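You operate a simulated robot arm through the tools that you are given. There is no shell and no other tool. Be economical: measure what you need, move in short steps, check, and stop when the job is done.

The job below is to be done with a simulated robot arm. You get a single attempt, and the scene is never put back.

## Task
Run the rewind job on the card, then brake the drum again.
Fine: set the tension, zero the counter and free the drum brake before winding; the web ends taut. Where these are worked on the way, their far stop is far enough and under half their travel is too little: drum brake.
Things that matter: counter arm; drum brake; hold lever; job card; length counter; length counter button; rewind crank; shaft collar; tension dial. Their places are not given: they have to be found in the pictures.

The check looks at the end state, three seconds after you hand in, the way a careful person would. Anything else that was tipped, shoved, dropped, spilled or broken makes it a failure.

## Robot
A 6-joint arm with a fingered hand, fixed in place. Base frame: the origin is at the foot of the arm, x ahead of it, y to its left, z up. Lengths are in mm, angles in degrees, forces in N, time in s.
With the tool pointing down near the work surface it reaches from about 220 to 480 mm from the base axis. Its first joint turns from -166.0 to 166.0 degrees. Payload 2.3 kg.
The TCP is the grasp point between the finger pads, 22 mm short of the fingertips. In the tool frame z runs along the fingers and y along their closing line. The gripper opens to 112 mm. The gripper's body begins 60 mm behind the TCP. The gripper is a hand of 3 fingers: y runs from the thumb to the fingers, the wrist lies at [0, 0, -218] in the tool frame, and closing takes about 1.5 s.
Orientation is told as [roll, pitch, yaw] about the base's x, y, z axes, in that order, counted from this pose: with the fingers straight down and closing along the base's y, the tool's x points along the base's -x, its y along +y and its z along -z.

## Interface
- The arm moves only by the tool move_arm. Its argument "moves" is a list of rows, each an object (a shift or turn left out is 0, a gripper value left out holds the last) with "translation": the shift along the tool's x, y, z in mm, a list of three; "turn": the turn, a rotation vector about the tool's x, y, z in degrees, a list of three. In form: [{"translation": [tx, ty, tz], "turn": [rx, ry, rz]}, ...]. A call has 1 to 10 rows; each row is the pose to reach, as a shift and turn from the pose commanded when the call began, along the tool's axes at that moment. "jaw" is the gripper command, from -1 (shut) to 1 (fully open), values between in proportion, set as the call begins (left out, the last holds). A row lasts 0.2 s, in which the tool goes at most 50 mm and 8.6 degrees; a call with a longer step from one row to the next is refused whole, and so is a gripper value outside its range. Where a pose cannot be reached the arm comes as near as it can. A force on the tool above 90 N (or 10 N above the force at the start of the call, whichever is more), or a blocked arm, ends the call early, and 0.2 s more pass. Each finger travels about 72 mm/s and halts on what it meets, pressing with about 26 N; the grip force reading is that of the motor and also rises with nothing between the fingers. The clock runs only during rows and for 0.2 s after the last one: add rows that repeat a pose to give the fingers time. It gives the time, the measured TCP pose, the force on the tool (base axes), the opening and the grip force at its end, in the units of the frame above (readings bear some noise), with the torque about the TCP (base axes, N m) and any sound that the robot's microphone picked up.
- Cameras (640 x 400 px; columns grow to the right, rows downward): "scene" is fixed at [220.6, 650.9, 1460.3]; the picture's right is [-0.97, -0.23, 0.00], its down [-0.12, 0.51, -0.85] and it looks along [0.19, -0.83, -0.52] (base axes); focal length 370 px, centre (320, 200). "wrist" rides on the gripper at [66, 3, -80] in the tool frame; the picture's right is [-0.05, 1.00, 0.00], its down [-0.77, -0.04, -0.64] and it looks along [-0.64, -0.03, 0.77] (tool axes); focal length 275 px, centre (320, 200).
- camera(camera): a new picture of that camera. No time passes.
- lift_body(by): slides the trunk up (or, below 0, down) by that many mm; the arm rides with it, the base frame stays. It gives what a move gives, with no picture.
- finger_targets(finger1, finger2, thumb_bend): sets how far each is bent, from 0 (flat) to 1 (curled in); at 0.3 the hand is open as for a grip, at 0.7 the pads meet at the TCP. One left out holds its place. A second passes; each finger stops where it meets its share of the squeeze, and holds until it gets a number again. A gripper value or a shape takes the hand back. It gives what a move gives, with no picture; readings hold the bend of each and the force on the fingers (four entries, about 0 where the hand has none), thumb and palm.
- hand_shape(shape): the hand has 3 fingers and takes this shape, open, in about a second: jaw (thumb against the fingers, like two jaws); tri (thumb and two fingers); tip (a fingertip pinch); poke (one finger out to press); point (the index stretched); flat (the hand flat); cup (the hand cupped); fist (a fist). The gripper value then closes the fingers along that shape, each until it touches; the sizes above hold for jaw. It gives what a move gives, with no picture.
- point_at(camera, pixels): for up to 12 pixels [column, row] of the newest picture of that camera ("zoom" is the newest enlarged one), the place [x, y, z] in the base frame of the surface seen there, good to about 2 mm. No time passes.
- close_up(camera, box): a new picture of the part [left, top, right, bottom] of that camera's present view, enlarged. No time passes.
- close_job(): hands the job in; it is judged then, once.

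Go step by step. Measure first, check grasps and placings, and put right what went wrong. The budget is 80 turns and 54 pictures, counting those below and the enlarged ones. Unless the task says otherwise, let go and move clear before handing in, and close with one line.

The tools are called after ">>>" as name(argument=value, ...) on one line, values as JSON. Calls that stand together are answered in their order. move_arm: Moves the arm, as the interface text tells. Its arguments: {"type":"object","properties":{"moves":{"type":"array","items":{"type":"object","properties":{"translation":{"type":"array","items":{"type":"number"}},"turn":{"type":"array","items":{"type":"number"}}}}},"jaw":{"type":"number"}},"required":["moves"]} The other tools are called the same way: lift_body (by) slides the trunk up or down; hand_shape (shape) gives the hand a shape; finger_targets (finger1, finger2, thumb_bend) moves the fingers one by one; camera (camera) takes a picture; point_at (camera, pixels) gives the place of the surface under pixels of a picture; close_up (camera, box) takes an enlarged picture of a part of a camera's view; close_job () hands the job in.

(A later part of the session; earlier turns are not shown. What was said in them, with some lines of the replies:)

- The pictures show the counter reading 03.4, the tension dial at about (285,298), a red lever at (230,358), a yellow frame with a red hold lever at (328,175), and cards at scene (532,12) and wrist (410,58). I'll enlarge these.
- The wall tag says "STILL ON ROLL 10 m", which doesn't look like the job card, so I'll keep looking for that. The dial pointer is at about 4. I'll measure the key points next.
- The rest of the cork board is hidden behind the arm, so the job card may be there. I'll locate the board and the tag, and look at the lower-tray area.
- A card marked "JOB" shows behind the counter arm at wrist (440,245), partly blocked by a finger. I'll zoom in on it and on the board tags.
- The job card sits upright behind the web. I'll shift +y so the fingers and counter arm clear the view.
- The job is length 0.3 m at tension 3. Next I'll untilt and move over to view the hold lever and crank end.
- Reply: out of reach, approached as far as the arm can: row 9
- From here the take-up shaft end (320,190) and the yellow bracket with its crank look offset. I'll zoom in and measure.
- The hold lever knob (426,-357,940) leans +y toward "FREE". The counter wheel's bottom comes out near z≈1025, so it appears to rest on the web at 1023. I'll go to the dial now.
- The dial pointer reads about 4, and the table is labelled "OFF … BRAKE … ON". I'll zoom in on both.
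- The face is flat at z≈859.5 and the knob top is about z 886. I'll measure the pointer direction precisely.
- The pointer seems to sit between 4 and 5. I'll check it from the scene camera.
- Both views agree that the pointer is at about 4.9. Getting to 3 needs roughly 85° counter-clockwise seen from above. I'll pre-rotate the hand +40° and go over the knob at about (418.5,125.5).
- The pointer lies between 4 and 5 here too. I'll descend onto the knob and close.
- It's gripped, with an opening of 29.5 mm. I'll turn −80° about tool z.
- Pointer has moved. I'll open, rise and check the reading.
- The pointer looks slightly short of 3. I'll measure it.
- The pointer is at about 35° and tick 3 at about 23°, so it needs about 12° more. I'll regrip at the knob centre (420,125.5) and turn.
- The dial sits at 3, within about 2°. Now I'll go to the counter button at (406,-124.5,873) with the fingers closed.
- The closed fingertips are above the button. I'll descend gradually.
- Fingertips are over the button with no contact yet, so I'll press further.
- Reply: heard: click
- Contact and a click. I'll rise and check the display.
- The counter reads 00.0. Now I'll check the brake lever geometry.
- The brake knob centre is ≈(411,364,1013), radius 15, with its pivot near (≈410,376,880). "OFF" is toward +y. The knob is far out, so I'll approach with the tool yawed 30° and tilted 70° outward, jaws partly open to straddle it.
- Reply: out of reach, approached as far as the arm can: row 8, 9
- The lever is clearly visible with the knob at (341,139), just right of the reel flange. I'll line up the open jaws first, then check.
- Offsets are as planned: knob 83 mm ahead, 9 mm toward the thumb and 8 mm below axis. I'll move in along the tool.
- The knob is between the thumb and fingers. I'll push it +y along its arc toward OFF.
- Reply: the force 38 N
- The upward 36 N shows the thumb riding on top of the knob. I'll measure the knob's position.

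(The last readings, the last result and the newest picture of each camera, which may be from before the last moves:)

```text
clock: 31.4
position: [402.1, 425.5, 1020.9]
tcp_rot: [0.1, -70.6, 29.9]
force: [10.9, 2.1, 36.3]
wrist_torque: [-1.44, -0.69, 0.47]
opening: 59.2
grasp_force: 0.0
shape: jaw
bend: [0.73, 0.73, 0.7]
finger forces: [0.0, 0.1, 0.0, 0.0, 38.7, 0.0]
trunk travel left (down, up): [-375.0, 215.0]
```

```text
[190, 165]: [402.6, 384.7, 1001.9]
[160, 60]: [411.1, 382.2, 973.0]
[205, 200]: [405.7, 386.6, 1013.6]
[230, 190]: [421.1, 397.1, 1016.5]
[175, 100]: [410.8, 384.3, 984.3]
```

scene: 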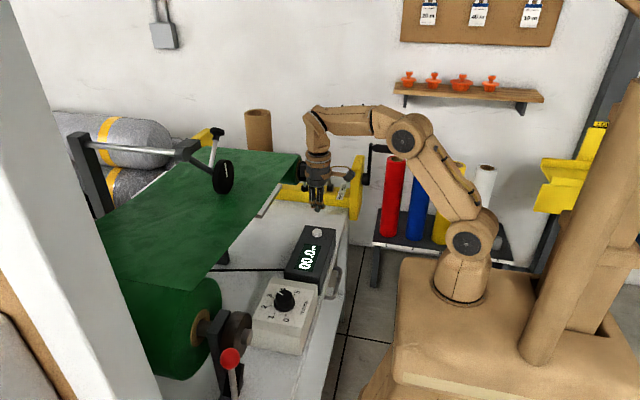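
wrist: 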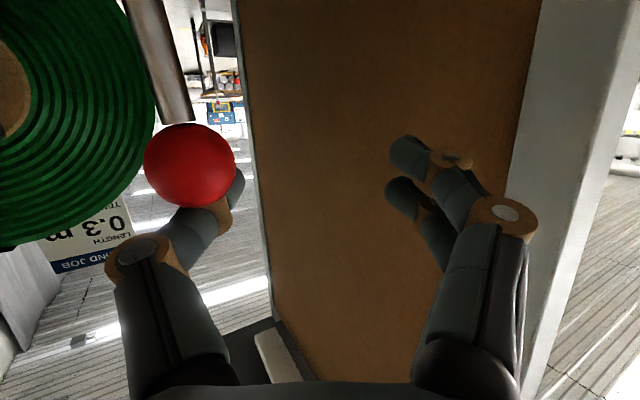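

The knob is now at about (417,386,1005), so the lever moved only about 20 mm. I'll raise, back off, lower about 16 mm and look again.

>>> move_arm(moves=[{"translation": [-18.8, 0, -6.8]}, {"translation": [-11.6, -36.4, -26.5]}, {"translation": [3, -36.4, -21]}, {"translation": [18.5, -36.4, -15.6]}])

>>> camera(camera="wrist")

```text
clock: 32.4
position: [402.2, 385.6, 1003.3]
tcp_rot: [-0.2, -70.0, 30.0]
force: [0.4, -0.1, 0.5]
wrist_torque: [0.02, 0.01, 0.0]
opening: 55.9
grasp_force: 0.1
shape: jaw
bend: [0.73, 0.73, 0.7]
finger forces: [0.0, 0.0, 0.0, 0.0, 0.1, 0.0]
trunk travel left (down, up): [-375.0, 215.0]
```

```text
16 pictures are left
```

wrist: 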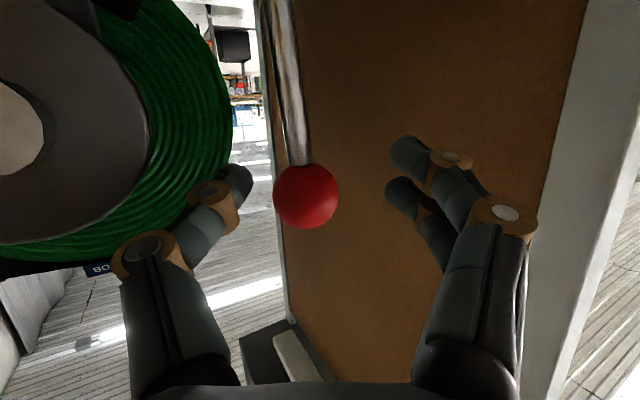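

The knob is now level with the thumb, so I'll push +y again.

>>> move_arm(moves=[{"translation": [-2.6, 13, 7]}, {"translation": [-1.3, 26, 15.5]}, {"translation": [1.7, 39, 24.6]}, {"translation": [5.7, 52, 34]}])

>>> camera(camera="wrist")

```text
clock: 33.4
position: [403.1, 446.7, 986.0]
tcp_rot: [-0.2, -70.0, 30.2]
force: [1.0, 0.5, -0.2]
wrist_torque: [0.02, 0.02, 0.0]
opening: 56.2
grasp_force: 0.0
shape: jaw
bend: [0.73, 0.73, 0.7]
finger forces: [0.0, 0.0, 0.0, 0.0, 0.1, 0.0]
trunk travel left (down, up): [-375.0, 215.0]
```

```text
15 pictures are left
```

wrist: 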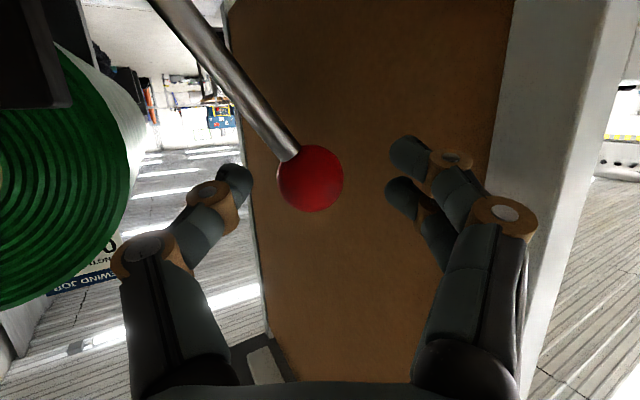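

The lever is leaning well toward OFF, about 35°. I'll push on to find the stop.

>>> move_arm(moves=[{"translation": [3.5, 9, 6.5]}, {"translation": [7.5, 17.5, 13]}, {"translation": [12, 26, 20]}, {"translation": [16.7, 34.6, 27.4]}])

>>> camera(camera="wrist")

```text
clock: 34.4
position: [403.3, 481.1, 968.1]
tcp_rot: [0.8, -70.5, 29.1]
force: [6.5, -17.6, 21.5]
wrist_torque: [-0.96, -0.28, 0.03]
opening: 62.0
grasp_force: 0.1
shape: jaw
bend: [0.73, 0.73, 0.7]
finger forces: [0.0, 0.0, 0.1, 0.0, 24.7, 0.0]
trunk travel left (down, up): [-375.0, 215.0]
```

```text
14 pictures are left
```

wrist: 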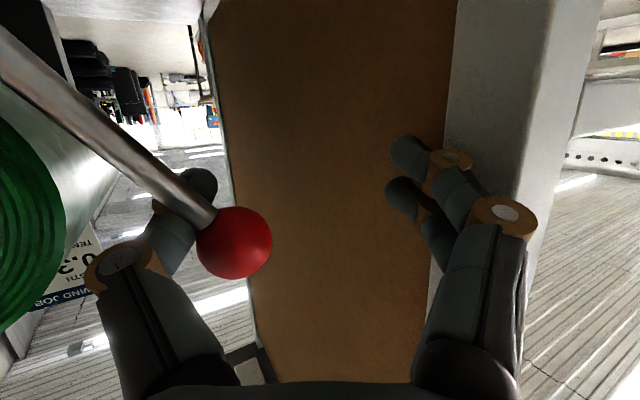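

The lever is at its OFF stop, with 25 N of resistance at about 40° lean. I'll release and retreat, then look at the scene for crank planning.

>>> move_arm(moves=[{"translation": [3.4, -17.3, -9.4]}, {"translation": [3.4, -17.3, -50]}, {"translation": [3.4, -17.3, -95]}, {"translation": [0, -40, -130]}, {"translation": [0, -80, -150]}, {"translation": [0, -110, -150]}])

>>> camera(camera="scene")

>>> point_at(camera="scene", pixels=[[420, 270], [405, 330], [500, 265], [515, 340], [408, 300], [450, 300], [376, 148], [398, 150], [387, 148], [362, 180]])

```text
clock: 35.8
position: [334.2, 320.0, 1012.5]
tcp_rot: [0.1, -70.0, 30.0]
force: [-0.9, 0.4, -0.3]
wrist_torque: [-0.03, 0.04, 0.01]
opening: 56.0
grasp_force: 0.0
shape: jaw
bend: [0.73, 0.73, 0.7]
finger forces: [0.1, 0.0, 0.0, 0.0, 0.0, 0.1]
trunk travel left (down, up): [-375.0, 215.0]
```

```text
13 pictures are left
```

scene: 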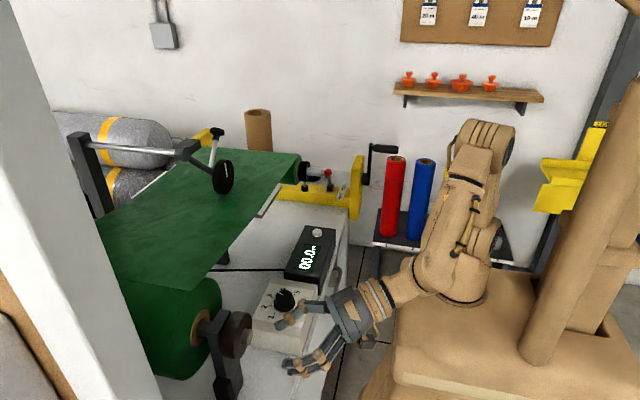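

```text
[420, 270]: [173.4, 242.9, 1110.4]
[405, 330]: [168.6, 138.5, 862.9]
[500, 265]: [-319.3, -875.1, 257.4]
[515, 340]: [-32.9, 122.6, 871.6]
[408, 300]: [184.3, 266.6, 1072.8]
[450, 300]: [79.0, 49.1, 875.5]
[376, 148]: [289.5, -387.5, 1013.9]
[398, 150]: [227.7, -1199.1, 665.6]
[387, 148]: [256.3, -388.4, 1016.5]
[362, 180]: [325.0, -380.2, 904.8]
```

OFF is confirmed and the counter reads 00.0. Next I'll reorient the hand: tool pointing −y, closing vertically, camera on the robot side, to grip the crank handle at ≈(262,-388,1017).

>>> move_arm(moves=[{"translation": [1, -8, -13], "turn": [0, 8, 0]}, {"translation": [2, -16, -26], "turn": [0, 16, 0]}, {"translation": [3, -24, -39], "turn": [0, 24, 0]}, {"translation": [4, -32, -52], "turn": [0, 32, 0]}, {"translation": [5, -40, -65], "turn": [0, 40, 0]}, {"translation": [6, -48, -78], "turn": [0, 48, 0]}, {"translation": [8, -58, -93], "turn": [0, 56, 0]}, {"translation": [9, -66, -106], "turn": [0, 64, 0]}, {"translation": [10, -74, -115], "turn": [0, 70, 0]}])

>>> move_arm(moves=[{"translation": [18.5, -29, 0], "turn": [0, 0, 4]}, {"translation": [37, -58, 0], "turn": [0, 0, 8]}, {"translation": [55.5, -87, 0], "turn": [0, 0, 12]}, {"translation": [74, -116, 0], "turn": [0, 0, 16]}, {"translation": [92.5, -145, 0], "turn": [0, 0, 20]}, {"translation": [111, -174, 0], "turn": [0, 0, 25]}, {"translation": [129, -203, 0], "turn": [0, 0, 30]}])

```text
clock: 37.8
position: [275.7, 199.9, 1044.7]
tcp_rot: [0.0, 0.0, 30.0]
force: [0.1, 0.4, 0.4]
wrist_torque: [0.0, 0.0, 0.01]
opening: 56.2
grasp_force: 0.0
shape: jaw
bend: [0.73, 0.73, 0.7]
finger forces: [0.0, 0.0, 0.0, 0.0, 0.1, 0.0]
trunk travel left (down, up): [-375.0, 215.0]
```

```text
clock: 39.4
position: [264.5, -41.1, 1042.5]
tcp_rot: [-0.1, 0.0, 0.0]
force: [0.3, 0.2, 1.0]
wrist_torque: [-0.01, -0.02, -0.03]
opening: 55.9
grasp_force: 0.1
shape: jaw
bend: [0.73, 0.73, 0.7]
finger forces: [0.2, 0.0, 0.0, 0.0, 0.0, 0.1]
trunk travel left (down, up): [-375.0, 215.0]
```

>>> move_arm(moves=[{"translation": [0, -18, 0], "turn": [8.5, 0, 0]}, {"translation": [0, -36, 0], "turn": [17, 0, 0]}, {"translation": [0, -54, 0], "turn": [25.5, 0, 0]}, {"translation": [0, -72, 0], "turn": [34, 0, 0]}, {"translation": [0, -90, 0], "turn": [42.5, 0, 0]}, {"translation": [0, -108, 0], "turn": [51, 0, 0]}, {"translation": [0, -126, 0], "turn": [59.5, 0, 0]}, {"translation": [0, -144, 0], "turn": [68, 0, 0]}, {"translation": [0, -162, 0], "turn": [76.5, 0, 0]}, {"translation": [0, -180, 0], "turn": [85, 0, 0]}], jaw=0.3)

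>>> lift_body(by=-100)

>>> camera(camera="wrist")

```text
clock: 41.5
position: [266.3, -219.0, 1042.5]
tcp_rot: [-85.1, 0.0, 0.1]
force: [-0.6, 0.3, 0.5]
wrist_torque: [0.0, -0.02, 0.0]
opening: 72.4
grasp_force: 0.0
shape: jaw
bend: [0.7, 0.7, 0.67]
finger forces: [0.0, 0.0, 0.0, 0.1, 0.0, 0.1]
trunk travel left (down, up): [-375.0, 215.0]
```

```text
clock: 42.9
position: [265.7, -219.2, 942.5]
tcp_rot: [-84.9, 0.0, 0.0]
force: [0.1, 0.5, 0.4]
wrist_torque: [0.0, 0.0, -0.03]
opening: 72.5
grasp_force: 0.1
shape: jaw
bend: [0.7, 0.7, 0.67]
finger forces: [0.0, 0.1, 0.1, 0.0, 0.1, 0.0]
trunk travel left (down, up): [-275.0, 315.0]
```

```text
12 pictures are left
```

wrist: 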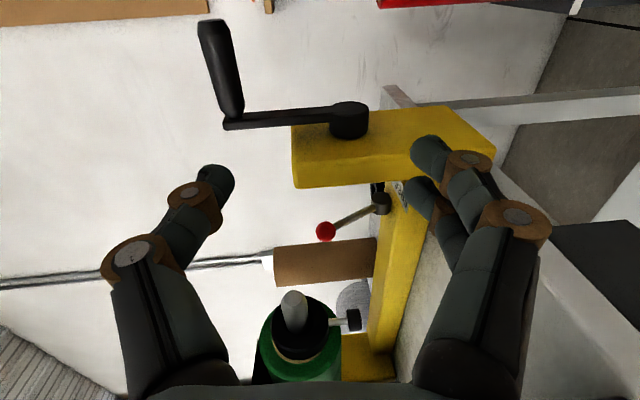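

The handle runs at upper-left (220,65) and the hand is well oriented. I'll level up to the handle height and finish the 90° turn.

>>> move_arm(moves=[{"translation": [0, -40, 0], "turn": [5, 0, 0]}, {"translation": [0, -82, 0], "turn": [5, 0, 0]}, {"translation": [0, -82, 40], "turn": [5, 0, 0]}, {"translation": [0, -82, 74], "turn": [5, 0, 0]}])

>>> camera(camera="wrist")

>>> point_at(camera="wrist", pixels=[[330, 60], [310, 60], [320, 30], [345, 120], [450, 120], [300, 150]])

```text
clock: 43.9
position: [264.5, -301.4, 1018.4]
tcp_rot: [-90.0, 0.0, 0.1]
force: [-0.3, -0.3, 0.8]
wrist_torque: [0.02, -0.01, -0.05]
opening: 72.4
grasp_force: 0.1
shape: jaw
bend: [0.7, 0.7, 0.67]
finger forces: [0.0, 0.0, 0.1, 0.0, 0.0, 0.0]
trunk travel left (down, up): [-275.0, 315.0]
```

```text
11 pictures are left
```

wrist: 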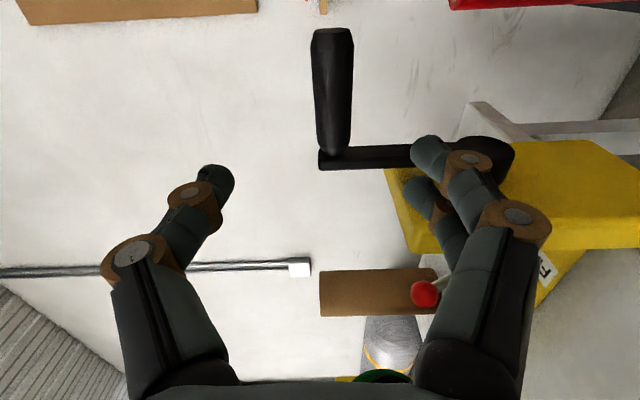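

```text
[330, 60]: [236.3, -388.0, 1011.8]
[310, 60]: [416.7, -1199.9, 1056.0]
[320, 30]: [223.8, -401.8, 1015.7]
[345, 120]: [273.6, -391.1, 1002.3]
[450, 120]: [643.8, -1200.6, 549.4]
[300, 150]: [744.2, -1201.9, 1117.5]
```

The handle axis is at about y −400, z 1012, spanning x 222–285. I'll move in and grip.

>>> move_arm(moves=[{"translation": [9, 6, 40]}, {"translation": [9, 6, 80]}, {"translation": [9, 6, 97]}])

>>> move_arm(moves=[{}, {}, {}, {}, {}, {}], jaw=-1)

>>> camera(camera="wrist")

```text
clock: 44.7
position: [256.1, -398.2, 1010.5]
tcp_rot: [-90.0, -0.1, 0.1]
force: [-0.1, 0.7, -0.2]
wrist_torque: [0.04, 0.0, -0.02]
opening: 72.6
grasp_force: 0.0
shape: jaw
bend: [0.7, 0.7, 0.67]
finger forces: [0.1, 0.1, 0.1, 0.1, 0.0, 0.0]
trunk travel left (down, up): [-275.0, 315.0]
```

```text
clock: 46.1
position: [256.4, -397.1, 1010.6]
tcp_rot: [-90.0, -0.1, -0.1]
force: [1.1, 0.1, 5.9]
wrist_torque: [0.05, -0.01, 0.01]
opening: 0.3
grasp_force: 25.9
shape: jaw
bend: [0.73, 0.73, 0.75]
finger forces: [3.1, 3.1, 0.1, 0.1, 9.3, 0.0]
trunk travel left (down, up): [-275.0, 315.0]
```

```text
10 pictures are left
```

wrist: 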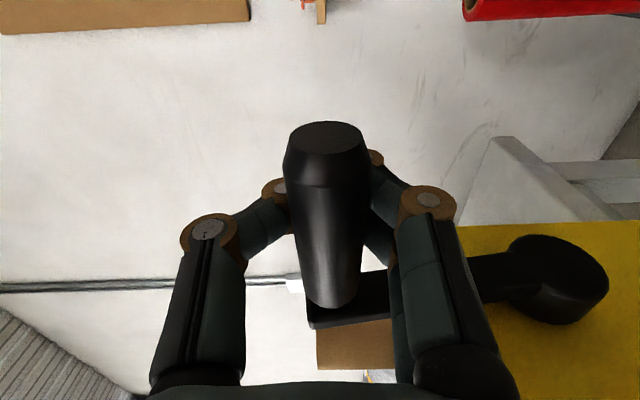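

The fingers have closed around the handle and caged it, with light forces. I'll turn a test arc of 40° with the top moving toward −y, the direction that winds the top-fed web.

>>> move_arm(moves=[{"translation": [0, 1.5, 17.7]}, {"translation": [0, 6.2, 34.9]}, {"translation": [0, 13.7, 51]}, {"translation": [0, 23.9, 65.6]}])

>>> close_up(camera="scene", box=[190, 100, 400, 300])

```text
clock: 47.3
position: [256.7, -458.6, 1003.4]
tcp_rot: [-92.0, -0.9, 0.2]
force: [6.6, 1.0, 53.0]
wrist_torque: [3.22, 0.1, -0.34]
opening: 0.0
grasp_force: 26.2
shape: jaw
bend: [0.73, 0.73, 0.77]
finger forces: [0.0, 0.0, 0.0, 0.0, 48.9, 6.7]
trunk travel left (down, up): [-275.0, 315.0]
stopped in row 4: the force on the tool passed its limit at 94 N (the readings are from after the stop); the commanded pose is now the measured one
```

```text
2.00 times, centred on (295, 200) of scene
```

zoom: 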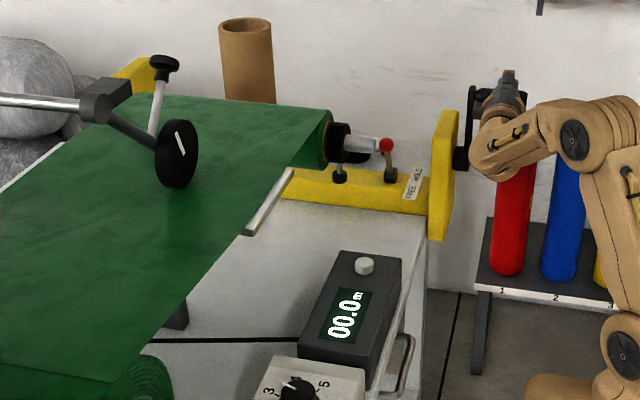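

The crank didn't move. The handle slid in the cage toward the palm, because I had gripped about 15 mm too deep. I'll back off, reopen and regrip with the pads on the handle.

>>> move_arm(moves=[{"translation": [0, -7, -20], "turn": [-1, 0, 0]}, {"translation": [0, -7, -40], "turn": [-2, 0, 0]}, {"translation": [0, -7, -60], "turn": [-2, 0, 0]}])

>>> move_arm(moves=[{}, {}, {}, {}, {}, {"translation": [0, 0, -8]}, {"translation": [0, 0, -16]}], jaw=0.2)

>>> move_arm(moves=[{}, {}, {}, {}, {}, {}], jaw=-1)

```text
clock: 48.1
position: [256.8, -402.7, 999.9]
tcp_rot: [-88.9, -0.5, 0.0]
force: [0.5, 1.1, 0.9]
wrist_torque: [0.01, 0.02, 0.01]
opening: 0.3
grasp_force: 25.7
shape: jaw
bend: [0.73, 0.73, 0.77]
finger forces: [0.1, 0.1, 0.0, 0.1, 0.0, 0.0]
trunk travel left (down, up): [-275.0, 315.0]
```

```text
clock: 49.7
position: [257.1, -387.6, 1001.4]
tcp_rot: [-89.0, -0.5, 0.1]
force: [-0.8, -0.7, 0.4]
wrist_torque: [0.03, 0.0, -0.01]
opening: 66.8
grasp_force: 0.0
shape: jaw
bend: [0.71, 0.71, 0.71]
finger forces: [0.1, 0.0, 0.0, 0.0, 0.0, 0.0]
trunk travel left (down, up): [-275.0, 315.0]
```

```text
clock: 51.1
position: [257.8, -387.9, 1001.5]
tcp_rot: [-89.0, -0.5, 0.1]
force: [-0.2, 0.5, 2.5]
wrist_torque: [0.0, 0.03, 0.02]
opening: 0.1
grasp_force: 25.9
shape: jaw
bend: [0.67, 0.67, 0.75]
finger forces: [0.0, 0.0, 0.0, 0.1, 2.0, 0.0]
trunk travel left (down, up): [-275.0, 315.0]
```

>>> camera(camera="wrist")

>>> point_at(camera="wrist", pixels=[[322, 140], [300, 190], [340, 190], [330, 240], [330, 285], [550, 240], [600, 300]])

```text
8 pictures are left
```

wrist: 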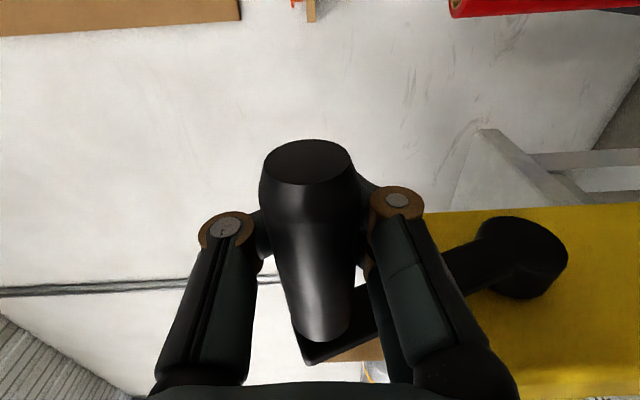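

```text
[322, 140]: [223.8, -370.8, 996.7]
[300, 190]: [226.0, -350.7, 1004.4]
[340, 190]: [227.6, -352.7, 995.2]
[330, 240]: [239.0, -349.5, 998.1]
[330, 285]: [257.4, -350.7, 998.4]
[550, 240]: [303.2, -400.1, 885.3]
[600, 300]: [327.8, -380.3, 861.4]
```

Pulling back carried the crank about 20° toward +y, so it turns freely that way. I'll check the counter and web.

>>> close_up(camera="scene", box=[190, 100, 400, 300])

```text
2.00 times, centred on (295, 200) of scene
```

zoom: 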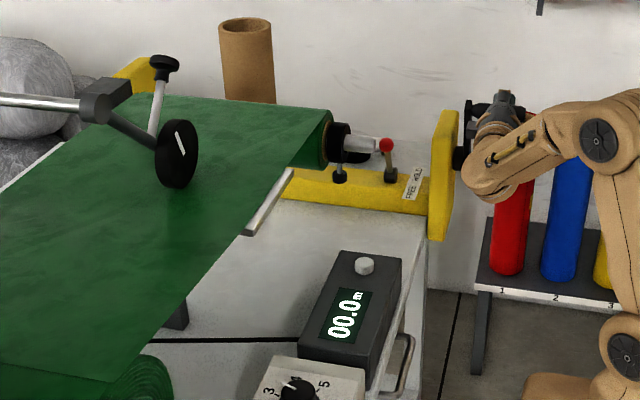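

The counter is still 00.0 and the handle is now at y≈−362, z≈998. I'll regrip shallower so the pads clamp the handle.

>>> move_arm(moves=[{}, {}, {}, {}, {}, {"translation": [0, 3, -15]}, {"translation": [0, 3, -28]}], jaw=0.2)

>>> move_arm(moves=[{}, {}, {}, {}, {}, {}], jaw=-1)

```text
clock: 52.7
position: [257.4, -358.5, 999.5]
tcp_rot: [-89.0, -0.5, 0.1]
force: [0.6, -0.2, -0.3]
wrist_torque: [0.0, 0.0, 0.0]
opening: 67.1
grasp_force: 0.1
shape: jaw
bend: [0.71, 0.71, 0.71]
finger forces: [0.0, 0.0, 0.0, 0.1, 0.0, 0.1]
trunk travel left (down, up): [-275.0, 315.0]
```

```text
clock: 54.1
position: [256.9, -359.6, 999.6]
tcp_rot: [-88.9, -0.5, 0.0]
force: [-1.3, 0.0, -7.5]
wrist_torque: [-0.01, -0.01, 0.02]
opening: 1.7
grasp_force: 25.8
shape: jaw
bend: [0.7, 0.7, 0.75]
finger forces: [7.5, 7.8, 0.1, 0.1, 17.1, 0.1]
trunk travel left (down, up): [-275.0, 315.0]
```

Forces are balanced (≈15 vs 17 N) on the handle. I'll turn toward −y, over the top to +28°.

>>> move_arm(moves=[{"translation": [0, -3, 10]}, {"translation": [0, -5.2, 20.7]}, {"translation": [0, -6, 31]}, {"translation": [0, -6, 42]}, {"translation": [0, -4.5, 53]}, {"translation": [0, -2.2, 63]}])

>>> camera(camera="wrist")

>>> point_at(camera="wrist", pixels=[[322, 190], [322, 240], [322, 285], [322, 150], [580, 240], [560, 270], [600, 270]])

```text
clock: 55.5
position: [255.3, -419.0, 1001.6]
tcp_rot: [-89.2, -0.6, 0.2]
force: [0.4, 15.5, 4.2]
wrist_torque: [0.33, 0.05, -0.15]
opening: 0.0
grasp_force: 26.2
shape: jaw
bend: [0.7, 0.7, 0.75]
finger forces: [0.0, 0.0, 0.1, 0.0, 0.0, 14.8]
trunk travel left (down, up): [-275.0, 315.0]
```

```text
6 pictures are left
```

wrist: 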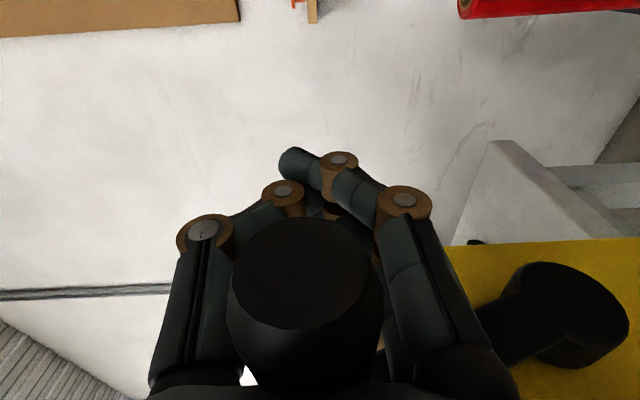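

```text
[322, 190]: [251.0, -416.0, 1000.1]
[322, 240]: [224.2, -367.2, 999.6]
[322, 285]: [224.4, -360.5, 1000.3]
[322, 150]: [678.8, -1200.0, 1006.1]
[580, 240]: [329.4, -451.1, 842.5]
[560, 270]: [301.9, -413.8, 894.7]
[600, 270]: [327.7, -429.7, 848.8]
```

The handle has slipped to the palm, which now presses it at 15 N, so there's real resistance in this direction. I'll keep pushing with the palm in small steps.

>>> move_arm(moves=[{"translation": [0, -2, 6]}, {"translation": [0, -3, 12]}, {"translation": [0, -4, 18]}, {"translation": [0, -4, 24]}])

```text
clock: 56.5
position: [256.8, -443.2, 1005.7]
tcp_rot: [-89.0, -0.6, 0.1]
force: [0.5, 12.2, 7.5]
wrist_torque: [0.44, 0.06, -0.12]
opening: 0.0
grasp_force: 25.8
shape: jaw
bend: [0.7, 0.7, 0.75]
finger forces: [0.0, 0.1, 0.0, 0.0, 0.0, 11.2]
trunk travel left (down, up): [-275.0, 315.0]
```

It's winding: a steady ≈12 N at the palm over 24 mm of travel. I'll continue along the circle (R≈102) to about 50°.

>>> move_arm(moves=[{"translation": [0, 0, 12]}, {"translation": [0, 1.4, 24.8]}, {"translation": [0, 3.5, 33.5]}, {"translation": [0, 6, 42]}, {"translation": [0, 9.5, 50]}, {"translation": [0, 13.5, 58]}, {"translation": [0, 18.5, 65.5]}, {"translation": [0, 23.7, 72.7]}, {"translation": [0, 31, 79]}, {"translation": [0, 39, 85]}])

```text
clock: 58.7
position: [255.6, -531.3, 963.5]
tcp_rot: [-88.9, -0.6, 0.0]
force: [-0.3, -15.8, 28.0]
wrist_torque: [1.76, 0.02, 0.02]
opening: 0.3
grasp_force: 25.5
shape: jaw
bend: [0.7, 0.7, 0.75]
finger forces: [0.1, 0.0, 0.1, 0.0, 23.7, 0.0]
trunk travel left (down, up): [-275.0, 315.0]
```

It's turning: the tangential force works out to ≈11 N, now through the thumb. I'll continue down to about 100°.

>>> move_arm(moves=[{"translation": [0, 7, 5.5]}, {"translation": [0, 14.6, 10.2]}, {"translation": [0, 22.5, 14.2]}, {"translation": [0, 30.7, 17.7]}, {"translation": [0, 39, 20.3]}, {"translation": [0, 47.9, 22.4]}, {"translation": [0, 57, 23.5]}, {"translation": [0, 65.6, 23.9]}, {"translation": [0, 74.5, 23.5]}, {"translation": [0, 83.3, 22.4]}])

>>> camera(camera="scene")

```text
clock: 60.9
position: [259.4, -552.1, 879.8]
tcp_rot: [-89.1, -0.6, 0.2]
force: [-0.4, -4.6, 8.3]
wrist_torque: [0.47, -0.02, 0.05]
opening: 0.0
grasp_force: 25.4
shape: jaw
bend: [0.7, 0.7, 0.75]
finger forces: [0.0, 0.0, 0.0, 0.1, 7.3, 0.1]
trunk travel left (down, up): [-275.0, 315.0]
```

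```text
5 pictures are left
```

scene: 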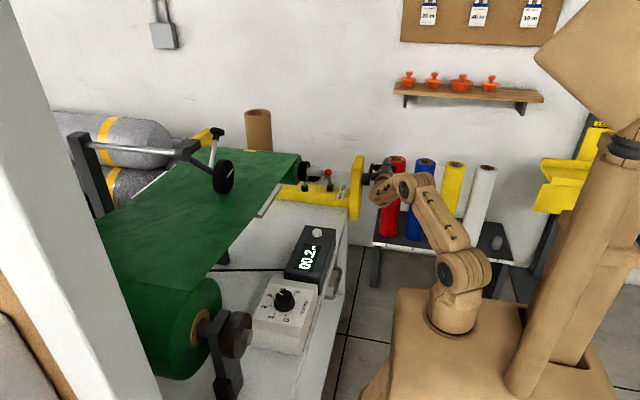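

The counter reads about 00.2 after roughly 115° of crank, so 0.3 m needs roughly 50–70° more. I'll advance to about 130° and read again.

>>> move_arm(moves=[{"translation": [0, 8.7, -2]}, {"translation": [0, 17.2, -4.7]}, {"translation": [0, 25.5, -8]}, {"translation": [0, 33.3, -12.2]}, {"translation": [0, 41, -17]}, {"translation": [0, 47.9, -22.4]}])

>>> close_up(camera="scene", box=[200, 140, 400, 290])

```text
clock: 62.3
position: [259.7, -528.7, 831.5]
tcp_rot: [-88.9, -0.6, 0.2]
force: [-1.0, -4.5, 8.6]
wrist_torque: [0.35, 0.01, 0.06]
opening: 0.0
grasp_force: 26.3
shape: jaw
bend: [0.7, 0.7, 0.75]
finger forces: [0.0, 0.0, 0.0, 0.1, 7.1, 0.0]
trunk travel left (down, up): [-275.0, 315.0]
```

```text
2.67 times, centred on (300, 215) of scene
```

zoom: 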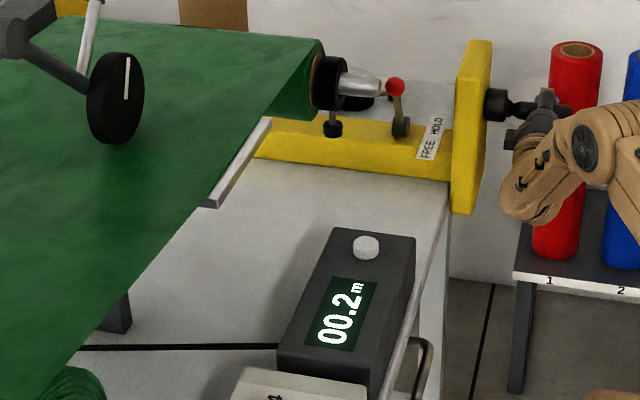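

Still 00.2, with the crank at about 120°. I'll advance another ~18° and read.

>>> move_arm(moves=[{"translation": [0, 6.5, -6]}, {"translation": [0, 12.5, -12.5]}, {"translation": [0, 18, -19.6]}, {"translation": [0, 21, -24.5]}])

>>> close_up(camera="scene", box=[200, 140, 400, 290])

```text
clock: 63.3
position: [259.3, -505.3, 811.0]
tcp_rot: [-88.9, -0.4, 0.1]
force: [-0.8, -12.4, 0.7]
wrist_torque: [0.26, -0.02, 0.03]
opening: 0.0
grasp_force: 25.8
shape: jaw
bend: [0.7, 0.7, 0.75]
finger forces: [0.0, 0.1, 0.1, 0.1, 9.2, 0.0]
trunk travel left (down, up): [-275.0, 315.0]
```

```text
2.67 times, centred on (300, 215) of scene
```

zoom: 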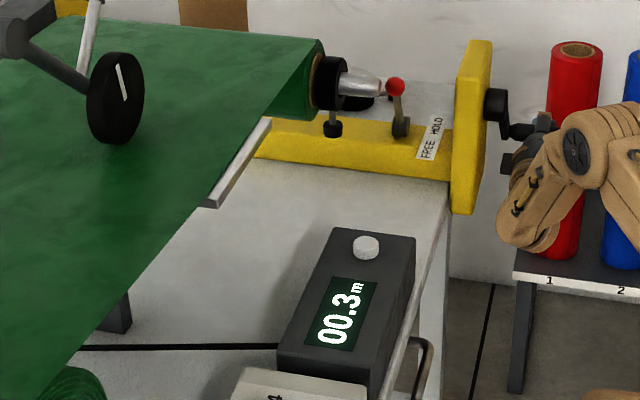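

The counter reads 00.3. Before letting go, I'll test whether web tension back-drives the crank by easing back a few mm and reading the force.

>>> move_arm(moves=[{"translation": [0, 3, -5]}, {"translation": [0, 5, -10]}, {"translation": [0, 7, -15]}, {"translation": [0, 7, -15]}])

>>> move_arm(moves=[{"translation": [0, -2, 3]}, {"translation": [0, -3.5, 6]}, {"translation": [0, -3.5, 6]}])

```text
clock: 64.3
position: [260.4, -489.3, 804.7]
tcp_rot: [-88.8, -0.5, 0.0]
force: [-1.5, -7.8, 0.1]
wrist_torque: [0.11, -0.04, 0.03]
opening: 0.0
grasp_force: 25.7
shape: jaw
bend: [0.7, 0.7, 0.75]
finger forces: [0.1, 0.1, 0.0, 0.0, 6.1, 0.0]
trunk travel left (down, up): [-275.0, 315.0]
```

```text
clock: 65.1
position: [258.7, -494.8, 808.1]
tcp_rot: [-89.0, -0.5, 0.0]
force: [-0.6, -1.3, -0.4]
wrist_torque: [0.0, -0.01, 0.02]
opening: 0.0
grasp_force: 25.8
shape: jaw
bend: [0.7, 0.7, 0.75]
finger forces: [0.1, 0.0, 0.1, 0.1, 0.0, 0.1]
trunk travel left (down, up): [-275.0, 315.0]
```

The force vanished on easing back, so the crank isn't back-driven and stays put. I'll open wide and withdraw straight back in +y.

>>> move_arm(moves=[{}, {}, {}, {}, {}, {}, {}, {}], jaw=1)

>>> move_arm(moves=[{"translation": [0, -6, -25]}, {"translation": [0, -6, -50]}, {"translation": [0, -6, -75]}, {"translation": [0, -6, -100]}, {"translation": [0, -6, -125]}, {"translation": [0, -6, -140]}])

>>> lift_body(by=100)

>>> close_up(camera="scene", box=[180, 130, 420, 290])

```text
clock: 66.9
position: [259.2, -494.1, 808.9]
tcp_rot: [-88.8, -0.6, 0.0]
force: [0.2, 0.3, 0.4]
wrist_torque: [0.01, 0.01, 0.0]
opening: 112.0
grasp_force: 0.0
shape: jaw
bend: [0.3, 0.3, 0.3]
finger forces: [0.0, 0.1, 0.0, 0.0, 0.1, 0.0]
trunk travel left (down, up): [-275.0, 315.0]
```

```text
clock: 68.3
position: [259.1, -353.4, 815.6]
tcp_rot: [-88.9, -0.6, 0.1]
force: [0.4, -0.3, -0.3]
wrist_torque: [0.04, -0.03, -0.01]
opening: 111.9
grasp_force: 0.0
shape: jaw
bend: [0.3, 0.3, 0.3]
finger forces: [0.0, 0.0, 0.1, 0.0, 0.1, 0.0]
trunk travel left (down, up): [-275.0, 315.0]
```

```text
clock: 69.6
position: [258.9, -354.4, 915.8]
tcp_rot: [-89.1, -0.5, 0.2]
force: [0.0, -0.7, 0.2]
wrist_torque: [0.0, -0.01, 0.01]
opening: 112.1
grasp_force: 0.0
shape: jaw
bend: [0.3, 0.3, 0.3]
finger forces: [0.1, 0.0, 0.1, 0.1, 0.1, 0.1]
trunk travel left (down, up): [-375.0, 215.0]
```

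```text
2.50 times, centred on (300, 210) of scene
```

zoom: 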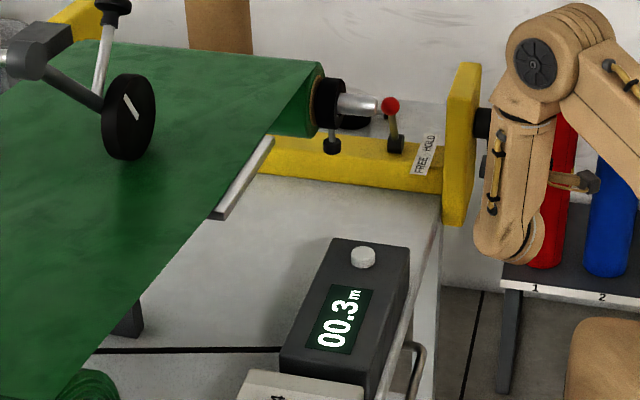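

The counter holds at 00.3, the web is taut and the crank is released. Two pictures remain. Now I'll go back to the brake lever, reversing the reorientation first.

>>> move_arm(moves=[{"translation": [0, -13, -31], "turn": [-8.5, 0, 0]}, {"translation": [-1, -25, -62], "turn": [-17, 0, 0]}, {"translation": [-2, -38, -94], "turn": [-25.5, 0, 0]}, {"translation": [-2, -50, -125], "turn": [-34, 0, 0]}, {"translation": [-3, -63, -156], "turn": [-42.5, 0, 0]}, {"translation": [-3, -76, -188], "turn": [-51, 0, 0]}, {"translation": [-4, -88, -219], "turn": [-59.5, 0, 0]}, {"translation": [-5, -101, -250], "turn": [-68, 0, 0]}, {"translation": [-6, -113, -282], "turn": [-76.5, 0, 0]}, {"translation": [-6, -126, -313], "turn": [-85, 0, 0]}], jaw=0.05)

>>> move_arm(moves=[{"turn": [-4, 0, 0]}])

```text
clock: 71.8
position: [262.5, -41.7, 1047.6]
tcp_rot: [-3.8, -0.5, 0.2]
force: [0.7, 0.6, 0.3]
wrist_torque: [0.0, 0.01, -0.03]
opening: 59.3
grasp_force: 0.0
shape: jaw
bend: [0.72, 0.72, 0.7]
finger forces: [0.1, 0.1, 0.0, 0.0, 0.0, 0.0]
trunk travel left (down, up): [-375.0, 215.0]
```

```text
clock: 72.2
position: [263.2, -42.7, 1047.7]
tcp_rot: [0.1, -0.5, 0.3]
force: [-0.1, 0.4, -0.2]
wrist_torque: [-0.01, 0.02, 0.0]
opening: 59.2
grasp_force: 0.1
shape: jaw
bend: [0.72, 0.72, 0.7]
finger forces: [0.1, 0.0, 0.0, 0.0, 0.0, 0.1]
trunk travel left (down, up): [-375.0, 215.0]
```

>>> move_arm(moves=[{"translation": [-2, 35, 1], "turn": [0, 0, -4.3]}, {"translation": [-5, 70, 2], "turn": [0, 0, -8.6]}, {"translation": [-7, 104, 2], "turn": [0, 0, -12.9]}, {"translation": [-10, 139, 3], "turn": [0, 0, -17.2]}, {"translation": [-12, 174, 4], "turn": [0, 0, -21.5]}, {"translation": [-15, 208, 5], "turn": [0, 0, -25.8]}, {"translation": [-17, 243, 5], "turn": [0, 0, -30]}])

>>> move_arm(moves=[{"translation": [-11, 17, 2], "turn": [0, -8, 0]}, {"translation": [-22, 34, 5], "turn": [0, -16, 0]}, {"translation": [-33, 50, 7], "turn": [0, -24, 0]}, {"translation": [-44, 67, 10], "turn": [0, -32, 0]}, {"translation": [-55, 84, 12], "turn": [0, -40, 0]}, {"translation": [-66, 101, 15], "turn": [0, -48, 0]}, {"translation": [-77, 117, 17], "turn": [0, -56, 0]}, {"translation": [-88, 134, 20], "turn": [0, -64, 0]}, {"translation": [-98.7, 151, 22], "turn": [0, -70, 0]}])

```text
clock: 73.8
position: [280.1, 202.5, 1043.2]
tcp_rot: [-0.3, -0.5, 30.3]
force: [0.5, -0.2, -0.3]
wrist_torque: [0.01, -0.03, -0.01]
opening: 59.5
grasp_force: 0.1
shape: jaw
bend: [0.72, 0.72, 0.7]
finger forces: [0.0, 0.0, 0.0, 0.1, 0.0, 0.0]
trunk travel left (down, up): [-375.0, 215.0]
```

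```text
clock: 75.8
position: [289.5, 380.9, 1022.3]
tcp_rot: [-0.7, -70.5, 31.0]
force: [-0.1, -1.0, -0.6]
wrist_torque: [0.0, 0.01, 0.01]
opening: 59.3
grasp_force: 0.1
shape: jaw
bend: [0.72, 0.72, 0.7]
finger forces: [0.1, 0.0, 0.1, 0.0, 0.0, 0.0]
trunk travel left (down, up): [-375.0, 215.0]
```

>>> camera(camera="wrist")

```text
1 pictures are left
```

wrist: 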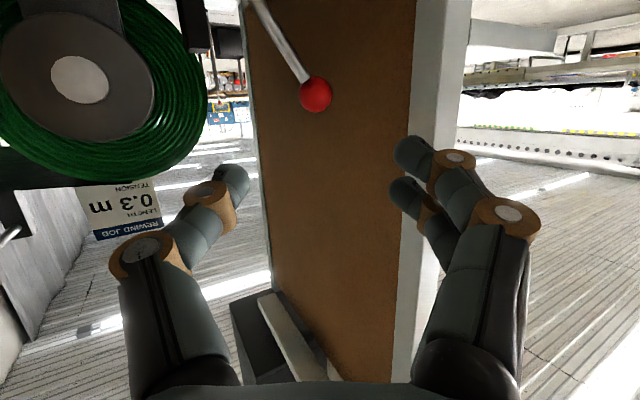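

>>> point_at(camera="wrist", pixels=[[316, 94], [302, 94], [330, 94], [316, 80], [316, 107], [290, 55], [270, 20], [80, 80], [150, 75], [75, 140]])

```text
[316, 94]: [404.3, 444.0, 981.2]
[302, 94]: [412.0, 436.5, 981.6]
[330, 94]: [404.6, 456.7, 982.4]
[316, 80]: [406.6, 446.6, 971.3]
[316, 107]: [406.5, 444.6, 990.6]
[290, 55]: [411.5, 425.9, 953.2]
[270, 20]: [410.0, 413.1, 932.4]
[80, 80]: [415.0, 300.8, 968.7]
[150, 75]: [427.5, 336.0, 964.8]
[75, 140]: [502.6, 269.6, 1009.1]
```

The knob is at ≈(414,449,981). I'll slide the open jaws around it and close gently.

>>> move_arm(moves=[{"translation": [-8, -5, 40]}, {"translation": [-8, -5, 80]}, {"translation": [-8, -5, 115]}, {"translation": [-8, -5, 144]}])

>>> move_arm(moves=[{}, {}, {}, {}, {}, {}], jaw=-1)

```text
clock: 76.8
position: [411.6, 445.9, 980.4]
tcp_rot: [-0.8, -70.4, 30.8]
force: [-0.6, -0.5, 0.2]
wrist_torque: [0.02, 0.0, 0.01]
opening: 59.1
grasp_force: 0.0
shape: jaw
bend: [0.72, 0.72, 0.7]
finger forces: [0.1, 0.0, 0.0, 0.1, 0.1, 0.0]
trunk travel left (down, up): [-375.0, 215.0]
```

```text
clock: 78.2
position: [413.0, 445.6, 979.9]
tcp_rot: [-0.6, -70.3, 30.6]
force: [6.1, 0.0, -2.3]
wrist_torque: [-0.01, -0.01, 0.0]
opening: 10.5
grasp_force: 25.9
shape: jaw
bend: [0.71, 0.72, 0.71]
finger forces: [9.3, 10.2, 0.0, 0.0, 22.7, 0.0]
trunk travel left (down, up): [-375.0, 215.0]
```

The knob is gripped (≈20 vs 23 N). I'll swing it back along its arc toward ON.

>>> move_arm(moves=[{"translation": [-3.4, -9, -7]}, {"translation": [-6.8, -18, -13.9]}, {"translation": [-8, -27, -20]}, {"translation": [-9.1, -35.7, -26]}, {"translation": [-8.6, -45, -31.7]}, {"translation": [-8, -54.2, -37.4]}])

```text
clock: 79.6
position: [413.5, 382.2, 1000.5]
tcp_rot: [-0.3, -70.2, 30.3]
force: [19.8, 0.9, 1.0]
wrist_torque: [0.27, -0.02, -0.07]
opening: 7.8
grasp_force: 26.1
shape: jaw
bend: [0.72, 0.72, 0.72]
finger forces: [9.5, 11.4, 0.0, 0.0, 25.4, 0.1]
trunk travel left (down, up): [-375.0, 215.0]
```

It's still held. I'll continue to the original angle and a little past, to reach the ON stop.

>>> move_arm(moves=[{"translation": [1.8, -7.4, -4]}, {"translation": [3.6, -14.8, -8.1]}, {"translation": [5.6, -20.4, -11]}, {"translation": [7, -24, -13]}])

```text
clock: 80.6
position: [414.1, 359.8, 998.9]
tcp_rot: [-0.8, -70.2, 30.9]
force: [33.6, 28.7, 16.9]
wrist_torque: [0.55, -0.06, -0.05]
opening: 6.3
grasp_force: 26.1
shape: jaw
bend: [0.7, 0.71, 0.71]
finger forces: [19.0, 16.3, 0.0, 0.0, 22.0, 0.0]
trunk travel left (down, up): [-375.0, 215.0]
```

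The lever resists (+29 N in y) at its original position, y≈360, so it's at the ON stop. I'll open only the two fingers, because the thumb is near the flange, and withdraw.

>>> finger_targets(finger1=0.45, finger2=0.45)

>>> move_arm(moves=[{"translation": [0, 3, -10]}, {"translation": [0, 3, -35]}, {"translation": [0, 3, -70]}, {"translation": [0, 3, -105]}, {"translation": [0, -20, -130]}])

>>> camera(camera="scene")

```text
clock: 81.6
position: [414.4, 356.1, 994.7]
tcp_rot: [-0.7, -69.9, 30.9]
force: [8.8, -1.1, -29.0]
wrist_torque: [-0.19, 0.22, -0.06]
opening: 29.4
grasp_force: 13.9
shape: fingers
bend: [0.45, 0.45, 0.73]
finger forces: [0.1, 0.1, 0.1, 0.1, 26.4, 0.0]
trunk travel left (down, up): [-375.0, 215.0]
```

```text
clock: 82.8
position: [313.3, 274.2, 1041.8]
tcp_rot: [-0.7, -70.6, 30.7]
force: [0.1, 0.0, -0.1]
wrist_torque: [-0.01, 0.02, -0.01]
opening: 21.7
grasp_force: 0.1
shape: fingers
bend: [0.45, 0.45, 0.85]
finger forces: [0.0, 0.0, 0.0, 0.0, 0.1, 0.0]
trunk travel left (down, up): [-375.0, 215.0]
```

```text
0 pictures are left
```

scene: 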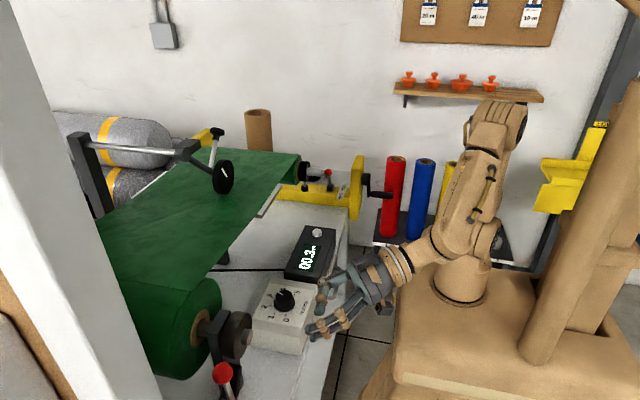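

The knob is at (224,374), against (230,357) originally, so the lever moved off again during release. I'll measure it.

>>> point_at(camera="scene", pixels=[[224, 374], [218, 374], [230, 374], [224, 366], [226, 392], [306, 258]])

```text
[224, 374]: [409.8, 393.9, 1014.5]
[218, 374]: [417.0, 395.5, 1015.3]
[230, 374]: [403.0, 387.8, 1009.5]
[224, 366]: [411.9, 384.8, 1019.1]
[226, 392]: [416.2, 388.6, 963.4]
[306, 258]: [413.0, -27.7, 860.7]
```

The lever is about 12° off the ON stop; the thumb nudged it as the fingers opened. No pictures remain, so I'll use force feedback and push it back from the +y side with closed fingers, then leave without touching it.

>>> move_arm(moves=[{"translation": [-5, 33, 20]}, {"translation": [-10, 66, 40]}, {"translation": [-15.4, 98.5, 61]}, {"translation": [-15.4, 98.5, 61]}, {"translation": [-15.4, 98.5, 61]}, {"translation": [-15.4, 98.5, 61]}, {"translation": [-15.4, 98.5, 61]}, {"translation": [-15.4, 98.5, 61]}], jaw=-1)

>>> move_arm(moves=[{"translation": [0, 0, 35]}, {"translation": [0, 0, 70]}, {"translation": [0, 0, 100]}])

```text
clock: 84.6
position: [319.4, 392.6, 1036.1]
tcp_rot: [-0.6, -70.5, 30.8]
force: [0.1, 0.8, 0.1]
wrist_torque: [-0.05, -0.05, 0.01]
opening: 0.1
grasp_force: 26.3
shape: jaw
bend: [0.68, 0.68, 0.75]
finger forces: [0.1, 0.0, 0.0, 0.0, 0.0, 0.0]
trunk travel left (down, up): [-375.0, 215.0]
```

```text
clock: 85.4
position: [400.7, 438.9, 1002.2]
tcp_rot: [-0.5, -70.4, 30.7]
force: [0.3, 0.2, -0.3]
wrist_torque: [0.0, 0.03, -0.02]
opening: 0.3
grasp_force: 26.2
shape: jaw
bend: [0.68, 0.68, 0.75]
finger forces: [0.1, 0.0, 0.0, 0.0, 0.1, 0.0]
trunk travel left (down, up): [-375.0, 215.0]
```

In position with no contact. Pushing −y now.

>>> move_arm(moves=[{"translation": [1.7, -8.6, -4.8]}, {"translation": [3.4, -17.2, -9.7]}, {"translation": [5.1, -25.8, -14.5]}, {"translation": [6, -30, -17]}])

>>> move_arm(moves=[{"translation": [0.9, -4.3, -2.4]}, {"translation": [1.7, -8.6, -4.8]}])

```text
clock: 86.4
position: [399.8, 404.6, 1003.1]
tcp_rot: [-0.6, -70.3, 30.7]
force: [0.1, 0.2, 0.2]
wrist_torque: [0.01, -0.02, 0.02]
opening: 0.2
grasp_force: 26.1
shape: jaw
bend: [0.68, 0.68, 0.75]
finger forces: [0.1, 0.0, 0.1, 0.1, 0.1, 0.0]
trunk travel left (down, up): [-375.0, 215.0]
```

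```text
clock: 87.0
position: [398.8, 395.5, 1003.8]
tcp_rot: [-0.8, -70.4, 30.8]
force: [-2.7, 0.1, 0.9]
wrist_torque: [-0.02, -0.01, -0.07]
opening: 0.0
grasp_force: 26.1
shape: jaw
bend: [0.68, 0.68, 0.75]
finger forces: [0.0, 0.1, 0.0, 0.1, 3.0, 0.0]
trunk travel left (down, up): [-375.0, 215.0]
```

Contact at y≈396, so I'll push on toward the stop.

>>> move_arm(moves=[{"translation": [0.9, -4.3, -2.4]}, {"translation": [1.7, -8.6, -4.8]}, {"translation": [2.6, -12.9, -7.2]}])

>>> move_arm(moves=[{"translation": [0.6, -3.4, -2]}, {"translation": [1.2, -6.9, -3.9]}])

```text
clock: 87.8
position: [397.8, 380.2, 1003.2]
tcp_rot: [-1.0, -70.4, 31.2]
force: [-6.5, 6.9, 0.7]
wrist_torque: [-0.05, -0.07, -0.01]
opening: 0.1
grasp_force: 26.4
shape: jaw
bend: [0.68, 0.67, 0.75]
finger forces: [0.0, 6.0, 0.1, 0.1, 6.5, 0.1]
trunk travel left (down, up): [-375.0, 215.0]
```

```text
clock: 88.4
position: [396.9, 375.7, 1002.3]
tcp_rot: [-1.3, -70.5, 31.6]
force: [-5.0, 16.7, 5.7]
wrist_torque: [-0.02, -0.12, 0.21]
opening: 0.1
grasp_force: 26.6
shape: jaw
bend: [0.67, 0.63, 0.74]
finger forces: [5.1, 16.0, 0.0, 0.0, 2.9, 0.0]
trunk travel left (down, up): [-375.0, 215.0]
```

>>> move_arm(moves=[{"translation": [0.6, -3.4, -2]}, {"translation": [1.2, -6.9, -3.9]}, {"translation": [1.2, -6.9, -3.9]}])

>>> point_at(camera="scene", pixels=[[224, 374], [230, 357]])

```text
clock: 89.2
position: [397.4, 368.5, 1001.8]
tcp_rot: [-1.7, -70.4, 31.8]
force: [-5.0, 29.1, 10.6]
wrist_torque: [0.11, -0.13, 0.46]
opening: 0.0
grasp_force: 25.6
shape: jaw
bend: [0.65, 0.59, 0.66]
finger forces: [8.1, 30.8, 0.0, 0.1, 0.1, 0.0]
trunk travel left (down, up): [-375.0, 215.0]
```

```text
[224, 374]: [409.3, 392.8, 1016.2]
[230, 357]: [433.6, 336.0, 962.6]
```

The lever is firmly at the ON stop, with ≈30 N of resistance at the same place as the original. I'll ease off in +y first, then withdraw.

>>> move_arm(moves=[{"translation": [-2, 9, 5]}, {"translation": [-4, 18, 10]}, {"translation": [-6, 27, 15]}, {"translation": [-8, 34, 10]}, {"translation": [-8, 34, -30]}, {"translation": [-8, 34, -70]}, {"translation": [-8, 34, -110]}])

```text
clock: 90.8
position: [293.0, 340.9, 1047.6]
tcp_rot: [-0.7, -70.5, 30.9]
force: [-0.5, 0.6, 0.2]
wrist_torque: [0.02, 0.05, -0.01]
opening: 0.0
grasp_force: 26.2
shape: jaw
bend: [0.68, 0.68, 0.75]
finger forces: [0.1, 0.0, 0.1, 0.0, 0.0, 0.1]
trunk travel left (down, up): [-375.0, 215.0]
```

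The arm is clear with no contact. My last picture showed 00.3 on the counter, and the dial was last measured at 3. I have no pictures left, so the brake being back ON rests on the stop force alone.

>>> close_job()

```text
The job is handed in.
```

I ran the rewind job: tension at 3, counter zeroed, brake freed, 0.3 m wound with the web looking taut, then the brake pushed back to its ON stop. That last push was judged by force only, with no picture to confirm it.
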